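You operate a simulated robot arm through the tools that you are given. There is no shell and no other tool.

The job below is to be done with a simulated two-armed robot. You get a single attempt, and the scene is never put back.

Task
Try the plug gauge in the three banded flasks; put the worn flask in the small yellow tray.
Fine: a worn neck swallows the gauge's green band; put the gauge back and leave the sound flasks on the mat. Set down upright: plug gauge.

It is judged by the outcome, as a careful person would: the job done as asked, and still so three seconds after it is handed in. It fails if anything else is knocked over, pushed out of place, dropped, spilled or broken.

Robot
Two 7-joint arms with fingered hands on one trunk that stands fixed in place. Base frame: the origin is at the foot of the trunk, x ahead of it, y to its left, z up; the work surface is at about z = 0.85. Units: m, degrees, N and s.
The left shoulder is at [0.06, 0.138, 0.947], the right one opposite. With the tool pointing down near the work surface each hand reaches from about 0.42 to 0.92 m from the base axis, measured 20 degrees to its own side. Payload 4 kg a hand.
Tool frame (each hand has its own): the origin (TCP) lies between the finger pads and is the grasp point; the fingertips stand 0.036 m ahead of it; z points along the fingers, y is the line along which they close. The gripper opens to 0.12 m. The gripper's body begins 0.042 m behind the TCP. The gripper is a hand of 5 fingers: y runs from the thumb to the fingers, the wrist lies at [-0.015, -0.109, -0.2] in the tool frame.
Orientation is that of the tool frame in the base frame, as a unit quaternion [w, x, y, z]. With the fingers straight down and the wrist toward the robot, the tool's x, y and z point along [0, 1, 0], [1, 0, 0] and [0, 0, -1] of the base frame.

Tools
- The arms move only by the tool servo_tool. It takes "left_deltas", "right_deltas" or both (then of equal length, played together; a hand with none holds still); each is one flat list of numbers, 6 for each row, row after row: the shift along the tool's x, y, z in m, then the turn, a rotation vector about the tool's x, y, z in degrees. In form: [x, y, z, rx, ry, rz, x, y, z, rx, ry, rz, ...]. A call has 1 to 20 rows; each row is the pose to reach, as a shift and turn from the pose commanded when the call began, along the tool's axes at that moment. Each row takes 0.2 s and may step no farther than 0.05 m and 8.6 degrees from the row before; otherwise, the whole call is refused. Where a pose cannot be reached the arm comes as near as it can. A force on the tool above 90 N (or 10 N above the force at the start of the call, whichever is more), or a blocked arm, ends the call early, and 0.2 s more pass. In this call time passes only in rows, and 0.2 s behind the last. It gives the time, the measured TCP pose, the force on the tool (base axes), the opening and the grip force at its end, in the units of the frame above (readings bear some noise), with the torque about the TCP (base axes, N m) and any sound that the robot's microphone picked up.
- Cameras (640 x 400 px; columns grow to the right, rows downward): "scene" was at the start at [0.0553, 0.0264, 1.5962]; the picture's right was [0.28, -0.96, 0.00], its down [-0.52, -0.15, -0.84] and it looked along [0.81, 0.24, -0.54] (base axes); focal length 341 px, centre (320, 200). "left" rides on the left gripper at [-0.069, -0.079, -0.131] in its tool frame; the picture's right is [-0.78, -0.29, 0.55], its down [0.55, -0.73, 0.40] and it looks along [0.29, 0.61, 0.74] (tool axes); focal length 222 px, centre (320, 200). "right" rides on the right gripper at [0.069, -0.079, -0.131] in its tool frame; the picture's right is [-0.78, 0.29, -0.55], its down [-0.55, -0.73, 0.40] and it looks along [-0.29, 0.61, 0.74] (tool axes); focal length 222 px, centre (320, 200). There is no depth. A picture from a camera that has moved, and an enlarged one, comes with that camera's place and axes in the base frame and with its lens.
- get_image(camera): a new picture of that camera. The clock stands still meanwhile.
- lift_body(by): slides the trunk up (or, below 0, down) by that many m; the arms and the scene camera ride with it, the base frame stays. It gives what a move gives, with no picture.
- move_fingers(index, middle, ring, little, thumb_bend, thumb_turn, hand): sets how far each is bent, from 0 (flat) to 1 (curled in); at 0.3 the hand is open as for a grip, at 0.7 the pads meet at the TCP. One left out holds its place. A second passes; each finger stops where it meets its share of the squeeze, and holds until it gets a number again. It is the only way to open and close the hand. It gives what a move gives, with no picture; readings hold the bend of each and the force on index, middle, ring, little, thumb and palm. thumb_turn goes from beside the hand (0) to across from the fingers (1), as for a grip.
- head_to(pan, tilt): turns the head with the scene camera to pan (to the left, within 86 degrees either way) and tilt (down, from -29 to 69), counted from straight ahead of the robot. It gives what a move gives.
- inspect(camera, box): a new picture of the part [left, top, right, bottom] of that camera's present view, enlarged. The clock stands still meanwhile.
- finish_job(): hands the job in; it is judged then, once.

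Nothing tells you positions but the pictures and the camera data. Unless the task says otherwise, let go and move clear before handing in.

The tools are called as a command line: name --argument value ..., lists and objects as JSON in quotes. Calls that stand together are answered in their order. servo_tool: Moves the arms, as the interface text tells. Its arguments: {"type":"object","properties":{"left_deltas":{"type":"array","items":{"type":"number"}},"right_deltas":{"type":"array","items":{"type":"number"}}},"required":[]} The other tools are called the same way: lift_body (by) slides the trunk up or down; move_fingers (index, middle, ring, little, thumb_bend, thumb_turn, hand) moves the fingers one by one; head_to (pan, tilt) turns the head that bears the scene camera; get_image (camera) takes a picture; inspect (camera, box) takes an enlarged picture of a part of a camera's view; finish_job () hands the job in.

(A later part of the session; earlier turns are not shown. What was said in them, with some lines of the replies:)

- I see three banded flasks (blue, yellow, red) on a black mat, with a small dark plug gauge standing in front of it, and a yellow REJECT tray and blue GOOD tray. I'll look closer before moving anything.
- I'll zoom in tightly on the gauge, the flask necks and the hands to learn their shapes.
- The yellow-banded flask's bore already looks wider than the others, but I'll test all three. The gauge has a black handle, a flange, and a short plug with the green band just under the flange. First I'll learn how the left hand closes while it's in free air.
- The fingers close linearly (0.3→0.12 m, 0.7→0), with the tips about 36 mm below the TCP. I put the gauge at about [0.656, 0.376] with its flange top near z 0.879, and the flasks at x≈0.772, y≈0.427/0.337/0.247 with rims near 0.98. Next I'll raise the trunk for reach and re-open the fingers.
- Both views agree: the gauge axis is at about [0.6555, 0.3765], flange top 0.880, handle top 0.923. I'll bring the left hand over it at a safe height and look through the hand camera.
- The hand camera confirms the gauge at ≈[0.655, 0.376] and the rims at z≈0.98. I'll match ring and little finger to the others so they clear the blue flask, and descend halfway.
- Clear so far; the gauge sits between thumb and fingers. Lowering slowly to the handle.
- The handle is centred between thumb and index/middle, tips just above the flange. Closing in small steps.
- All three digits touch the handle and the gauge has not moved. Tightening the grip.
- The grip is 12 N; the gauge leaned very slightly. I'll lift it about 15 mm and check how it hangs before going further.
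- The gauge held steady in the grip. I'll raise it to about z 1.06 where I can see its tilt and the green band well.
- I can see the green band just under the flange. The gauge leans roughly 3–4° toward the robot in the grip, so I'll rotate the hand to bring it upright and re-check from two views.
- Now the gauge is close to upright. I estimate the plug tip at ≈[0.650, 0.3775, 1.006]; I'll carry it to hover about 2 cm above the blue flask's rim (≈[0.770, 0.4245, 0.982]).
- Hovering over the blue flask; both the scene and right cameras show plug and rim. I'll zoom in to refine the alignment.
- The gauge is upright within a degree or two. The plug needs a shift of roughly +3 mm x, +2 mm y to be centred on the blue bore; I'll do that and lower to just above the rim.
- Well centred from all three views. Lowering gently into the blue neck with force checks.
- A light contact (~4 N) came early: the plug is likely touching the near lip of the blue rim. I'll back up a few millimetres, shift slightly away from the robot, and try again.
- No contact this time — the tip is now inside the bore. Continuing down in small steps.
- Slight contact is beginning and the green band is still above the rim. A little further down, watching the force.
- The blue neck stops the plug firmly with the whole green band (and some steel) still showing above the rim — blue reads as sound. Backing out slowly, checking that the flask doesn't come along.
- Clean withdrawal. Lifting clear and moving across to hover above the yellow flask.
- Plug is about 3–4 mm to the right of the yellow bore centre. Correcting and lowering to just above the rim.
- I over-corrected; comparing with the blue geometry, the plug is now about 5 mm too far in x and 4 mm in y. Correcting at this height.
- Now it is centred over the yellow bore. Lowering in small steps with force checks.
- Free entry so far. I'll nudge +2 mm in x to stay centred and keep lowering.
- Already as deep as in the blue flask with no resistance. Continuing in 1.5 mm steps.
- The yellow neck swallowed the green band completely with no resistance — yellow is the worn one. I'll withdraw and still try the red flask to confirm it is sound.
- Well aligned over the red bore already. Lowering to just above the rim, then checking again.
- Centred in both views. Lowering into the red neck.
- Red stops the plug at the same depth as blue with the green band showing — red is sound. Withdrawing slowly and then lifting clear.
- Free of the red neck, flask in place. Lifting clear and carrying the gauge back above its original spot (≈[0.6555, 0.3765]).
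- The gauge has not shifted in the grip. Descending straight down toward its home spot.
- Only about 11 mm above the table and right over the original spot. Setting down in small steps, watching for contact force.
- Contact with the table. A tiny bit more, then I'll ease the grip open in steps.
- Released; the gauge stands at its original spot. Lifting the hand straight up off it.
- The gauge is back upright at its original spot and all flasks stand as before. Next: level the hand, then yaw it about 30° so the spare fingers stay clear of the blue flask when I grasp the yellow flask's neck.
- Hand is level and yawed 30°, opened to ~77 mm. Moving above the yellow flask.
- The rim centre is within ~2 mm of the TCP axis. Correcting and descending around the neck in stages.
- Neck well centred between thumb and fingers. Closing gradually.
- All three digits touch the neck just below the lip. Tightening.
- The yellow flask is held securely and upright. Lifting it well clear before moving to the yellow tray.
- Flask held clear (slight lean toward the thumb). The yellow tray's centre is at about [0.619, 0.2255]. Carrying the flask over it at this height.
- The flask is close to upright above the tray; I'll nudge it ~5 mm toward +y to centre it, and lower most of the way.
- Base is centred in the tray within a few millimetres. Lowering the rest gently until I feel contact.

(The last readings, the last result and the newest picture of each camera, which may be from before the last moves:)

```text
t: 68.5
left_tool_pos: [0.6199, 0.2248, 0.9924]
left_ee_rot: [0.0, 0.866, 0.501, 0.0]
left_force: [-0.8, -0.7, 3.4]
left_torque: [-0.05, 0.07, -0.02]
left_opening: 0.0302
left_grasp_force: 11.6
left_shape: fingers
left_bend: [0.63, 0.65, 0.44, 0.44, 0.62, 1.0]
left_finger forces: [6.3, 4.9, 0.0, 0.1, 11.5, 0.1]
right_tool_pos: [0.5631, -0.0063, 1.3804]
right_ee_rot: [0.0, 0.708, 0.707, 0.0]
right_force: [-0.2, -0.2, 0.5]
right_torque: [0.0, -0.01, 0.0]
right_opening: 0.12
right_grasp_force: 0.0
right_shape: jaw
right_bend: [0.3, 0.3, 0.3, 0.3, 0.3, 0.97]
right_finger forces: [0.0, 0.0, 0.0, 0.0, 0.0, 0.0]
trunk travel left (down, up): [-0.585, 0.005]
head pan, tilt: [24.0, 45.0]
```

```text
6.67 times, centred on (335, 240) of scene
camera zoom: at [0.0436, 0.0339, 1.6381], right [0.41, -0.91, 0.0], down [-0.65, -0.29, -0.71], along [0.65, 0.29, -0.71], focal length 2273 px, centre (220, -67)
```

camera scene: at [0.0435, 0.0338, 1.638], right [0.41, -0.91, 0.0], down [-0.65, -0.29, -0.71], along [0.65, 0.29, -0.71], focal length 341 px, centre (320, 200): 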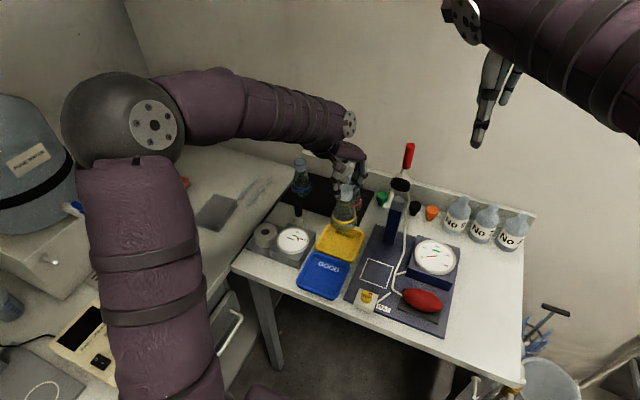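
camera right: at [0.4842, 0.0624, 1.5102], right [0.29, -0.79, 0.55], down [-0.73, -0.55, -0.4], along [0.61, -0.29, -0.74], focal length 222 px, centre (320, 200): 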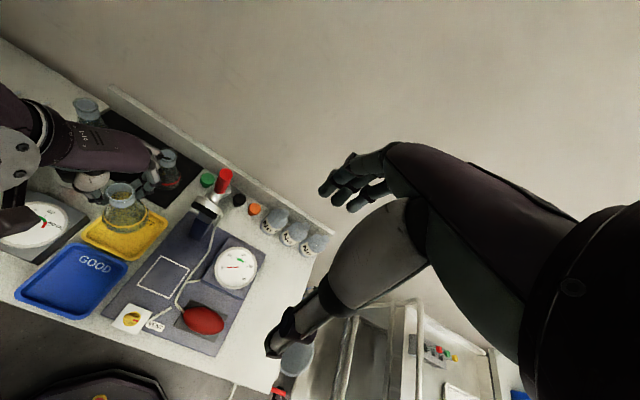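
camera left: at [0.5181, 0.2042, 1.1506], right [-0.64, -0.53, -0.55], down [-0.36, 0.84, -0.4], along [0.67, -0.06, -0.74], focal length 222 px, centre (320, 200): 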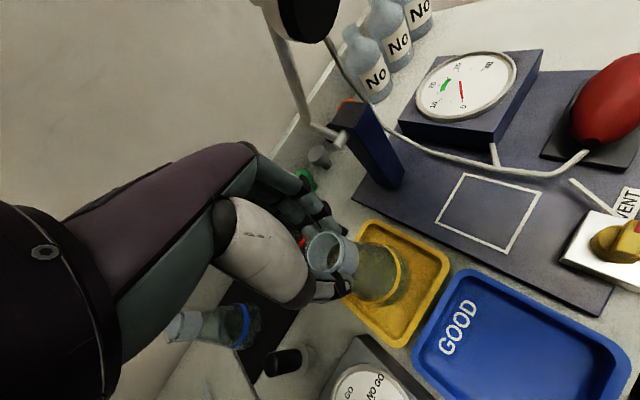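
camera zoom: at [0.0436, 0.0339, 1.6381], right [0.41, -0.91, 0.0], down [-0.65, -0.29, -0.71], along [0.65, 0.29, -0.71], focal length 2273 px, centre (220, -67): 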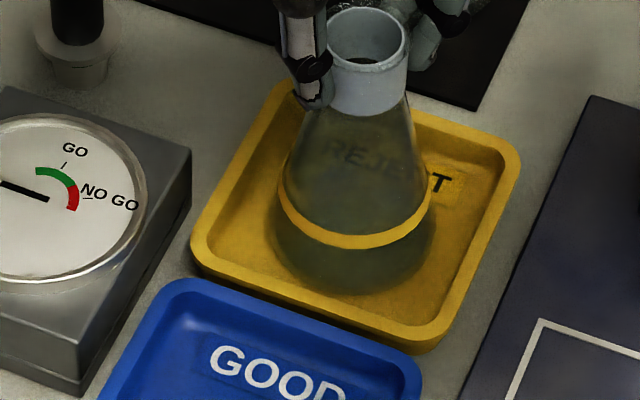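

Contact with the tray floor. Easing the grip open in steps.

move_fingers --hand "left" --index 0.62 --middle 0.63 --thumb_bend 0.61

move_fingers --hand "left" --index 0.58 --middle 0.58 --thumb_bend 0.57

inspect --camera "scene" --box '[305, 195, 365, 265]'

inspect --camera "right" --box '[70, 170, 190, 280]'

```text
t: 69.5
left_tool_pos: [0.6204, 0.2252, 0.991]
left_ee_rot: [-0.001, 0.866, 0.5, 0.0]
left_force: [-0.2, 0.2, 3.8]
left_torque: [0.02, 0.08, -0.02]
left_opening: 0.0322
left_grasp_force: 3.0
left_shape: fingers
left_bend: [0.61, 0.62, 0.44, 0.44, 0.59, 1.0]
left_finger forces: [1.8, 1.4, 0.0, 0.0, 3.2, 0.1]
right_tool_pos: [0.5644, -0.006, 1.3804]
right_ee_rot: [0.0, 0.707, 0.707, 0.0]
right_force: [0.1, 0.1, 0.5]
right_torque: [-0.03, -0.02, -0.02]
right_opening: 0.1197
right_grasp_force: 0.1
right_shape: jaw
right_bend: [0.3, 0.3, 0.3, 0.3, 0.3, 0.97]
right_finger forces: [0.0, 0.0, 0.1, 0.1, 0.1, 0.0]
trunk travel left (down, up): [-0.585, 0.005]
head pan, tilt: [24.0, 45.0]
```

```text
t: 70.5
left_tool_pos: [0.6202, 0.2243, 0.9925]
left_ee_rot: [0.0, 0.866, 0.5, 0.001]
left_force: [0.3, -0.1, 0.4]
left_torque: [-0.04, 0.03, 0.01]
left_opening: 0.0399
left_grasp_force: 0.1
left_shape: fingers
left_bend: [0.57, 0.57, 0.44, 0.44, 0.56, 1.0]
left_finger forces: [0.0, 0.0, 0.0, 0.0, 0.1, 0.1]
right_tool_pos: [0.5647, -0.0063, 1.3793]
right_ee_rot: [0.0, 0.707, 0.707, -0.001]
right_force: [0.5, -0.2, -0.1]
right_torque: [-0.01, 0.03, 0.03]
right_opening: 0.1199
right_grasp_force: 0.0
right_shape: jaw
right_bend: [0.3, 0.3, 0.3, 0.3, 0.3, 0.97]
right_finger forces: [0.0, 0.0, 0.0, 0.1, 0.0, 0.0]
trunk travel left (down, up): [-0.585, 0.005]
head pan, tilt: [24.0, 45.0]
```

```text
5.71 times, centred on (335, 230) of scene
camera zoom: at [0.0441, 0.0342, 1.638], right [0.41, -0.91, 0.0], down [-0.65, -0.29, -0.71], along [0.65, 0.29, -0.71], focal length 1948 px, centre (234, 29)
```

zoom: 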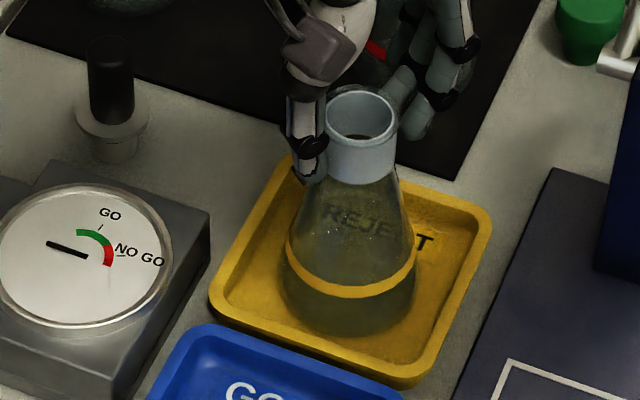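

```text
3.64 times, centred on (130, 225) of right
camera zoom: at [0.4848, 0.0627, 1.51], right [0.29, -0.78, 0.55], down [-0.73, -0.55, -0.4], along [0.61, -0.29, -0.74], focal length 808 px, centre (1011, 109)
```

zoom: 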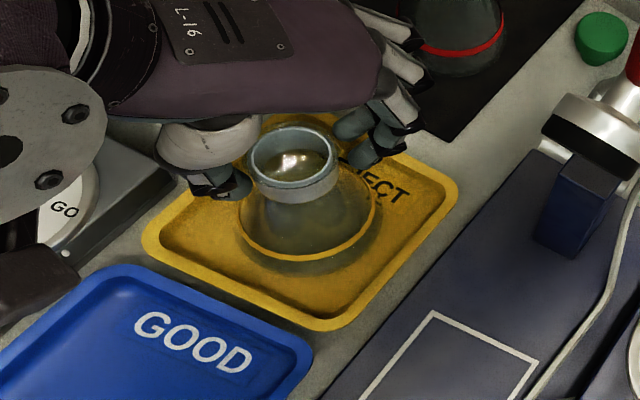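

The flask stands upright on its own in the tray. Opening fully and lifting straight up.

move_fingers --hand "left" --index 0.44 --middle 0.44 --thumb_bend 0.44

inspect --camera "left" --box '[250, 170, 410, 310]'

servo_tool --left_deltas '[0, 0, -0.01, 0, 0, 0, 0, 0, -0.03, 0, 0, 0, 0, 0, -0.06, 0, 0, 0, 0, 0, -0.1, 0, 0, 0, 0, 0, -0.14, 0, 0, 0, 0, 0, -0.17, 0, 0, 0]'

get_image --camera "scene"

get_image --camera "left"

```text
t: 71.5
left_tool_pos: [0.6209, 0.2237, 0.9919]
left_ee_rot: [-0.001, 0.866, 0.5, -0.001]
left_force: [-0.3, -0.8, 0.1]
left_torque: [0.01, 0.02, -0.01]
left_opening: 0.0775
left_grasp_force: 0.0
left_shape: fingers
left_bend: [0.44, 0.44, 0.44, 0.44, 0.44, 0.99]
left_finger forces: [0.0, 0.0, 0.0, 0.0, 0.0, 0.0]
right_tool_pos: [0.5629, -0.0058, 1.3789]
right_ee_rot: [0.0, 0.708, 0.707, 0.001]
right_force: [0.6, 0.6, 0.7]
right_torque: [-0.02, -0.03, 0.0]
right_opening: 0.1196
right_grasp_force: 0.1
right_shape: jaw
right_bend: [0.3, 0.3, 0.3, 0.3, 0.3, 0.97]
right_finger forces: [0.1, 0.0, 0.1, 0.0, 0.0, 0.0]
trunk travel left (down, up): [-0.585, 0.005]
head pan, tilt: [24.0, 45.0]
```

```text
2.86 times, centred on (330, 240) of left
camera zoom: at [0.516, 0.2041, 1.1234], right [-0.64, -0.53, -0.55], down [-0.36, 0.84, -0.4], along [0.67, -0.06, -0.74], focal length 635 px, centre (291, 86)
```

zoom: 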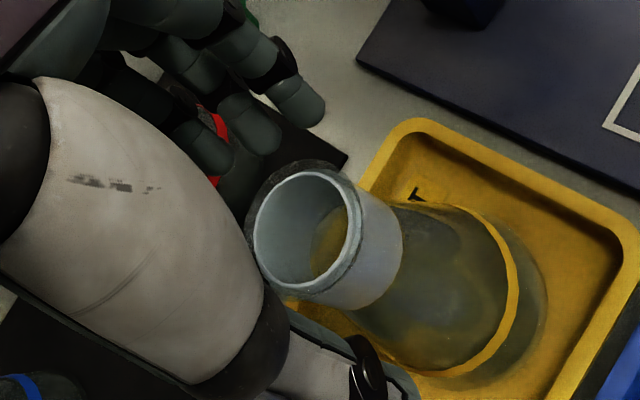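

```text
t: 72.9
left_tool_pos: [0.619, 0.2238, 1.1628]
left_ee_rot: [0.001, 0.866, 0.5, -0.001]
left_force: [-0.7, -0.6, -0.4]
left_torque: [0.0, -0.01, 0.0]
left_opening: 0.0776
left_grasp_force: 0.0
left_shape: fingers
left_bend: [0.44, 0.44, 0.44, 0.44, 0.44, 0.99]
left_finger forces: [0.1, 0.1, 0.0, 0.0, 0.1, 0.0]
right_tool_pos: [0.5642, -0.0071, 1.3788]
right_ee_rot: [0.0, 0.707, 0.707, 0.001]
right_force: [-0.2, -0.1, 0.0]
right_torque: [0.03, 0.02, 0.03]
right_opening: 0.1193
right_grasp_force: 0.1
right_shape: jaw
right_bend: [0.3, 0.3, 0.3, 0.3, 0.3, 0.97]
right_finger forces: [0.1, 0.0, 0.0, 0.0, 0.0, 0.0]
trunk travel left (down, up): [-0.585, 0.005]
head pan, tilt: [24.0, 45.0]
```

```text
taken
camera scene: at [0.0437, 0.0341, 1.638], right [0.41, -0.91, 0.0], down [-0.65, -0.29, -0.71], along [0.65, 0.29, -0.71], focal length 341 px, centre (320, 200)
```

scene: 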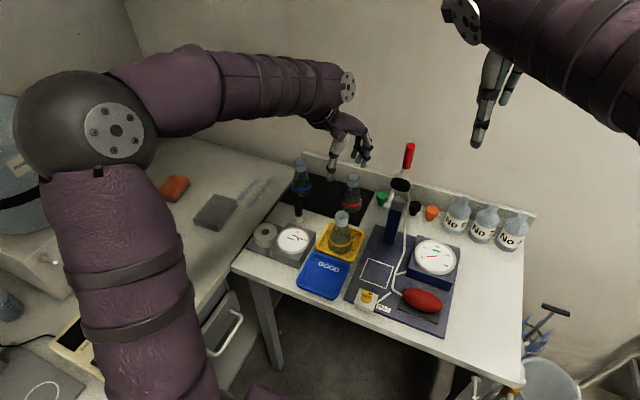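

```text
taken
camera left: at [0.5149, 0.203, 1.2937], right [-0.64, -0.53, -0.55], down [-0.36, 0.84, -0.4], along [0.67, -0.06, -0.74], focal length 222 px, centre (320, 200)
```

left: 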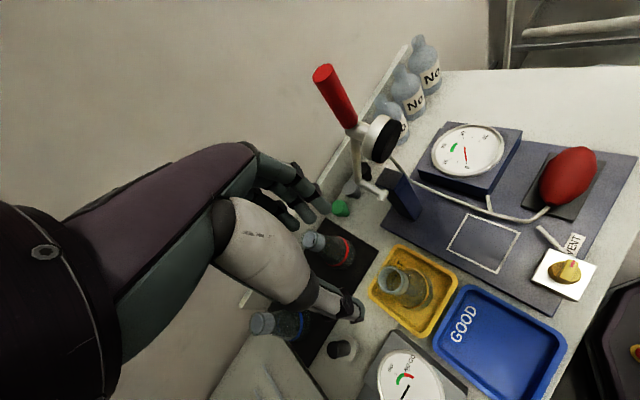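

The worn flask stands in the yellow tray. Moving the hand well clear and doing a final check of everything.

servo_tool --left_deltas '[0.0133, -0.0269, -0.01, 0, 0, 0, 0.0267, -0.0539, -0.02, 0, 0, 0, 0.04, -0.0808, -0.03, 0, 0, 0, 0.0533, -0.1077, -0.04, 0, 0, 0, 0.0667, -0.1347, -0.05, 0, 0, 0, 0.08, -0.1616, -0.06, 0, 0, 0]'

inspect --camera "scene" --box '[260, 145, 380, 220]'

inspect --camera "scene" --box '[285, 195, 385, 275]'

inspect --camera "right" --box '[0, 80, 220, 280]'

```text
t: 74.3
left_tool_pos: [0.5185, 0.374, 1.2203]
left_ee_rot: [0.0, 0.866, 0.5, 0.0]
left_force: [0.2, -0.1, 0.9]
left_torque: [0.0, 0.0, -0.01]
left_opening: 0.0773
left_grasp_force: 0.1
left_shape: fingers
left_bend: [0.44, 0.44, 0.44, 0.44, 0.44, 0.99]
left_finger forces: [0.0, 0.1, 0.0, 0.0, 0.0, 0.1]
right_tool_pos: [0.5629, -0.0063, 1.3796]
right_ee_rot: [0.001, 0.707, 0.707, 0.0]
right_force: [0.5, 0.3, -0.5]
right_torque: [-0.01, -0.01, 0.03]
right_opening: 0.1199
right_grasp_force: 0.1
right_shape: jaw
right_bend: [0.3, 0.3, 0.3, 0.3, 0.3, 0.97]
right_finger forces: [0.1, 0.0, 0.0, 0.0, 0.1, 0.0]
trunk travel left (down, up): [-0.585, 0.005]
head pan, tilt: [24.0, 45.0]
```

```text
5.33 times, centred on (320, 182) of scene
camera zoom: at [0.0435, 0.0346, 1.638], right [0.41, -0.91, 0.0], down [-0.65, -0.29, -0.71], along [0.65, 0.29, -0.71], focal length 1818 px, centre (320, 293)
```

zoom: 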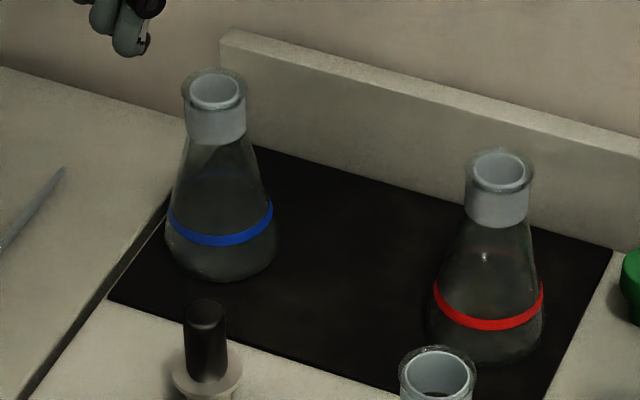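

```text
5.00 times, centred on (335, 235) of scene
camera zoom: at [0.0435, 0.0346, 1.638], right [0.41, -0.91, 0.0], down [-0.65, -0.29, -0.71], along [0.65, 0.29, -0.71], focal length 1705 px, centre (245, 25)
```

zoom: 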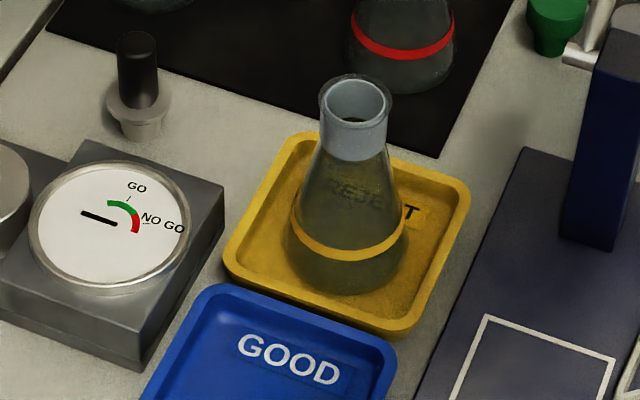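

```text
2.00 times, centred on (110, 180) of right
camera zoom: at [0.4842, 0.0631, 1.5102], right [0.29, -0.78, 0.55], down [-0.73, -0.55, -0.4], along [0.61, -0.29, -0.74], focal length 444 px, centre (740, 240)
```

zoom: 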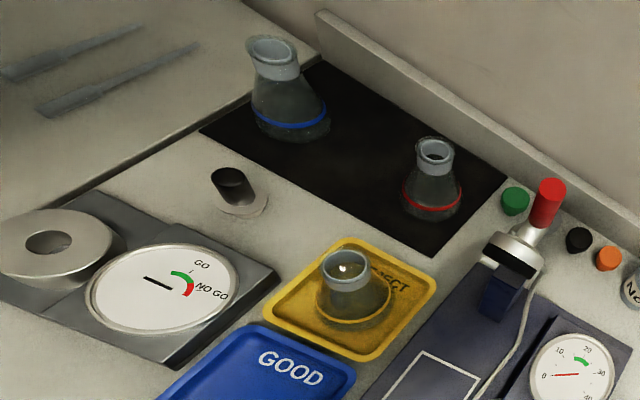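

Everything checks out: the yellow-banded (worn) flask stands in the yellow tray and the gauge is upright at its original spot. The blue and red flasks are on the mat, nothing else has moved, and the hands are clear. Handing in.

finish_job

```text
The job is handed in.
```

The yellow-banded flask is the worn one, and it now stands upright in the small yellow tray. I handed the job in at that point; no verdict has come back.

| Flask | Gauge result | Where it is now |
|---|---|---|
| Blue | Plug stopped with the green band fully above the rim: sound | On the mat |
| Yellow | Neck swallowed the green band with no resistance: worn | In the yellow tray |
| Red | Plug stopped at about the same depth as blue, green band showing: sound | On the mat |

- **Gauge:** it is back upright within about 1 mm of its starting spot.
- **Sound flasks:** the plug shifted blue and red by about half a millimetre during the tests, but both stayed upright in place.
- **Everything else:** in the final pictures nothing was knocked over or out of place, and both hands were clear.
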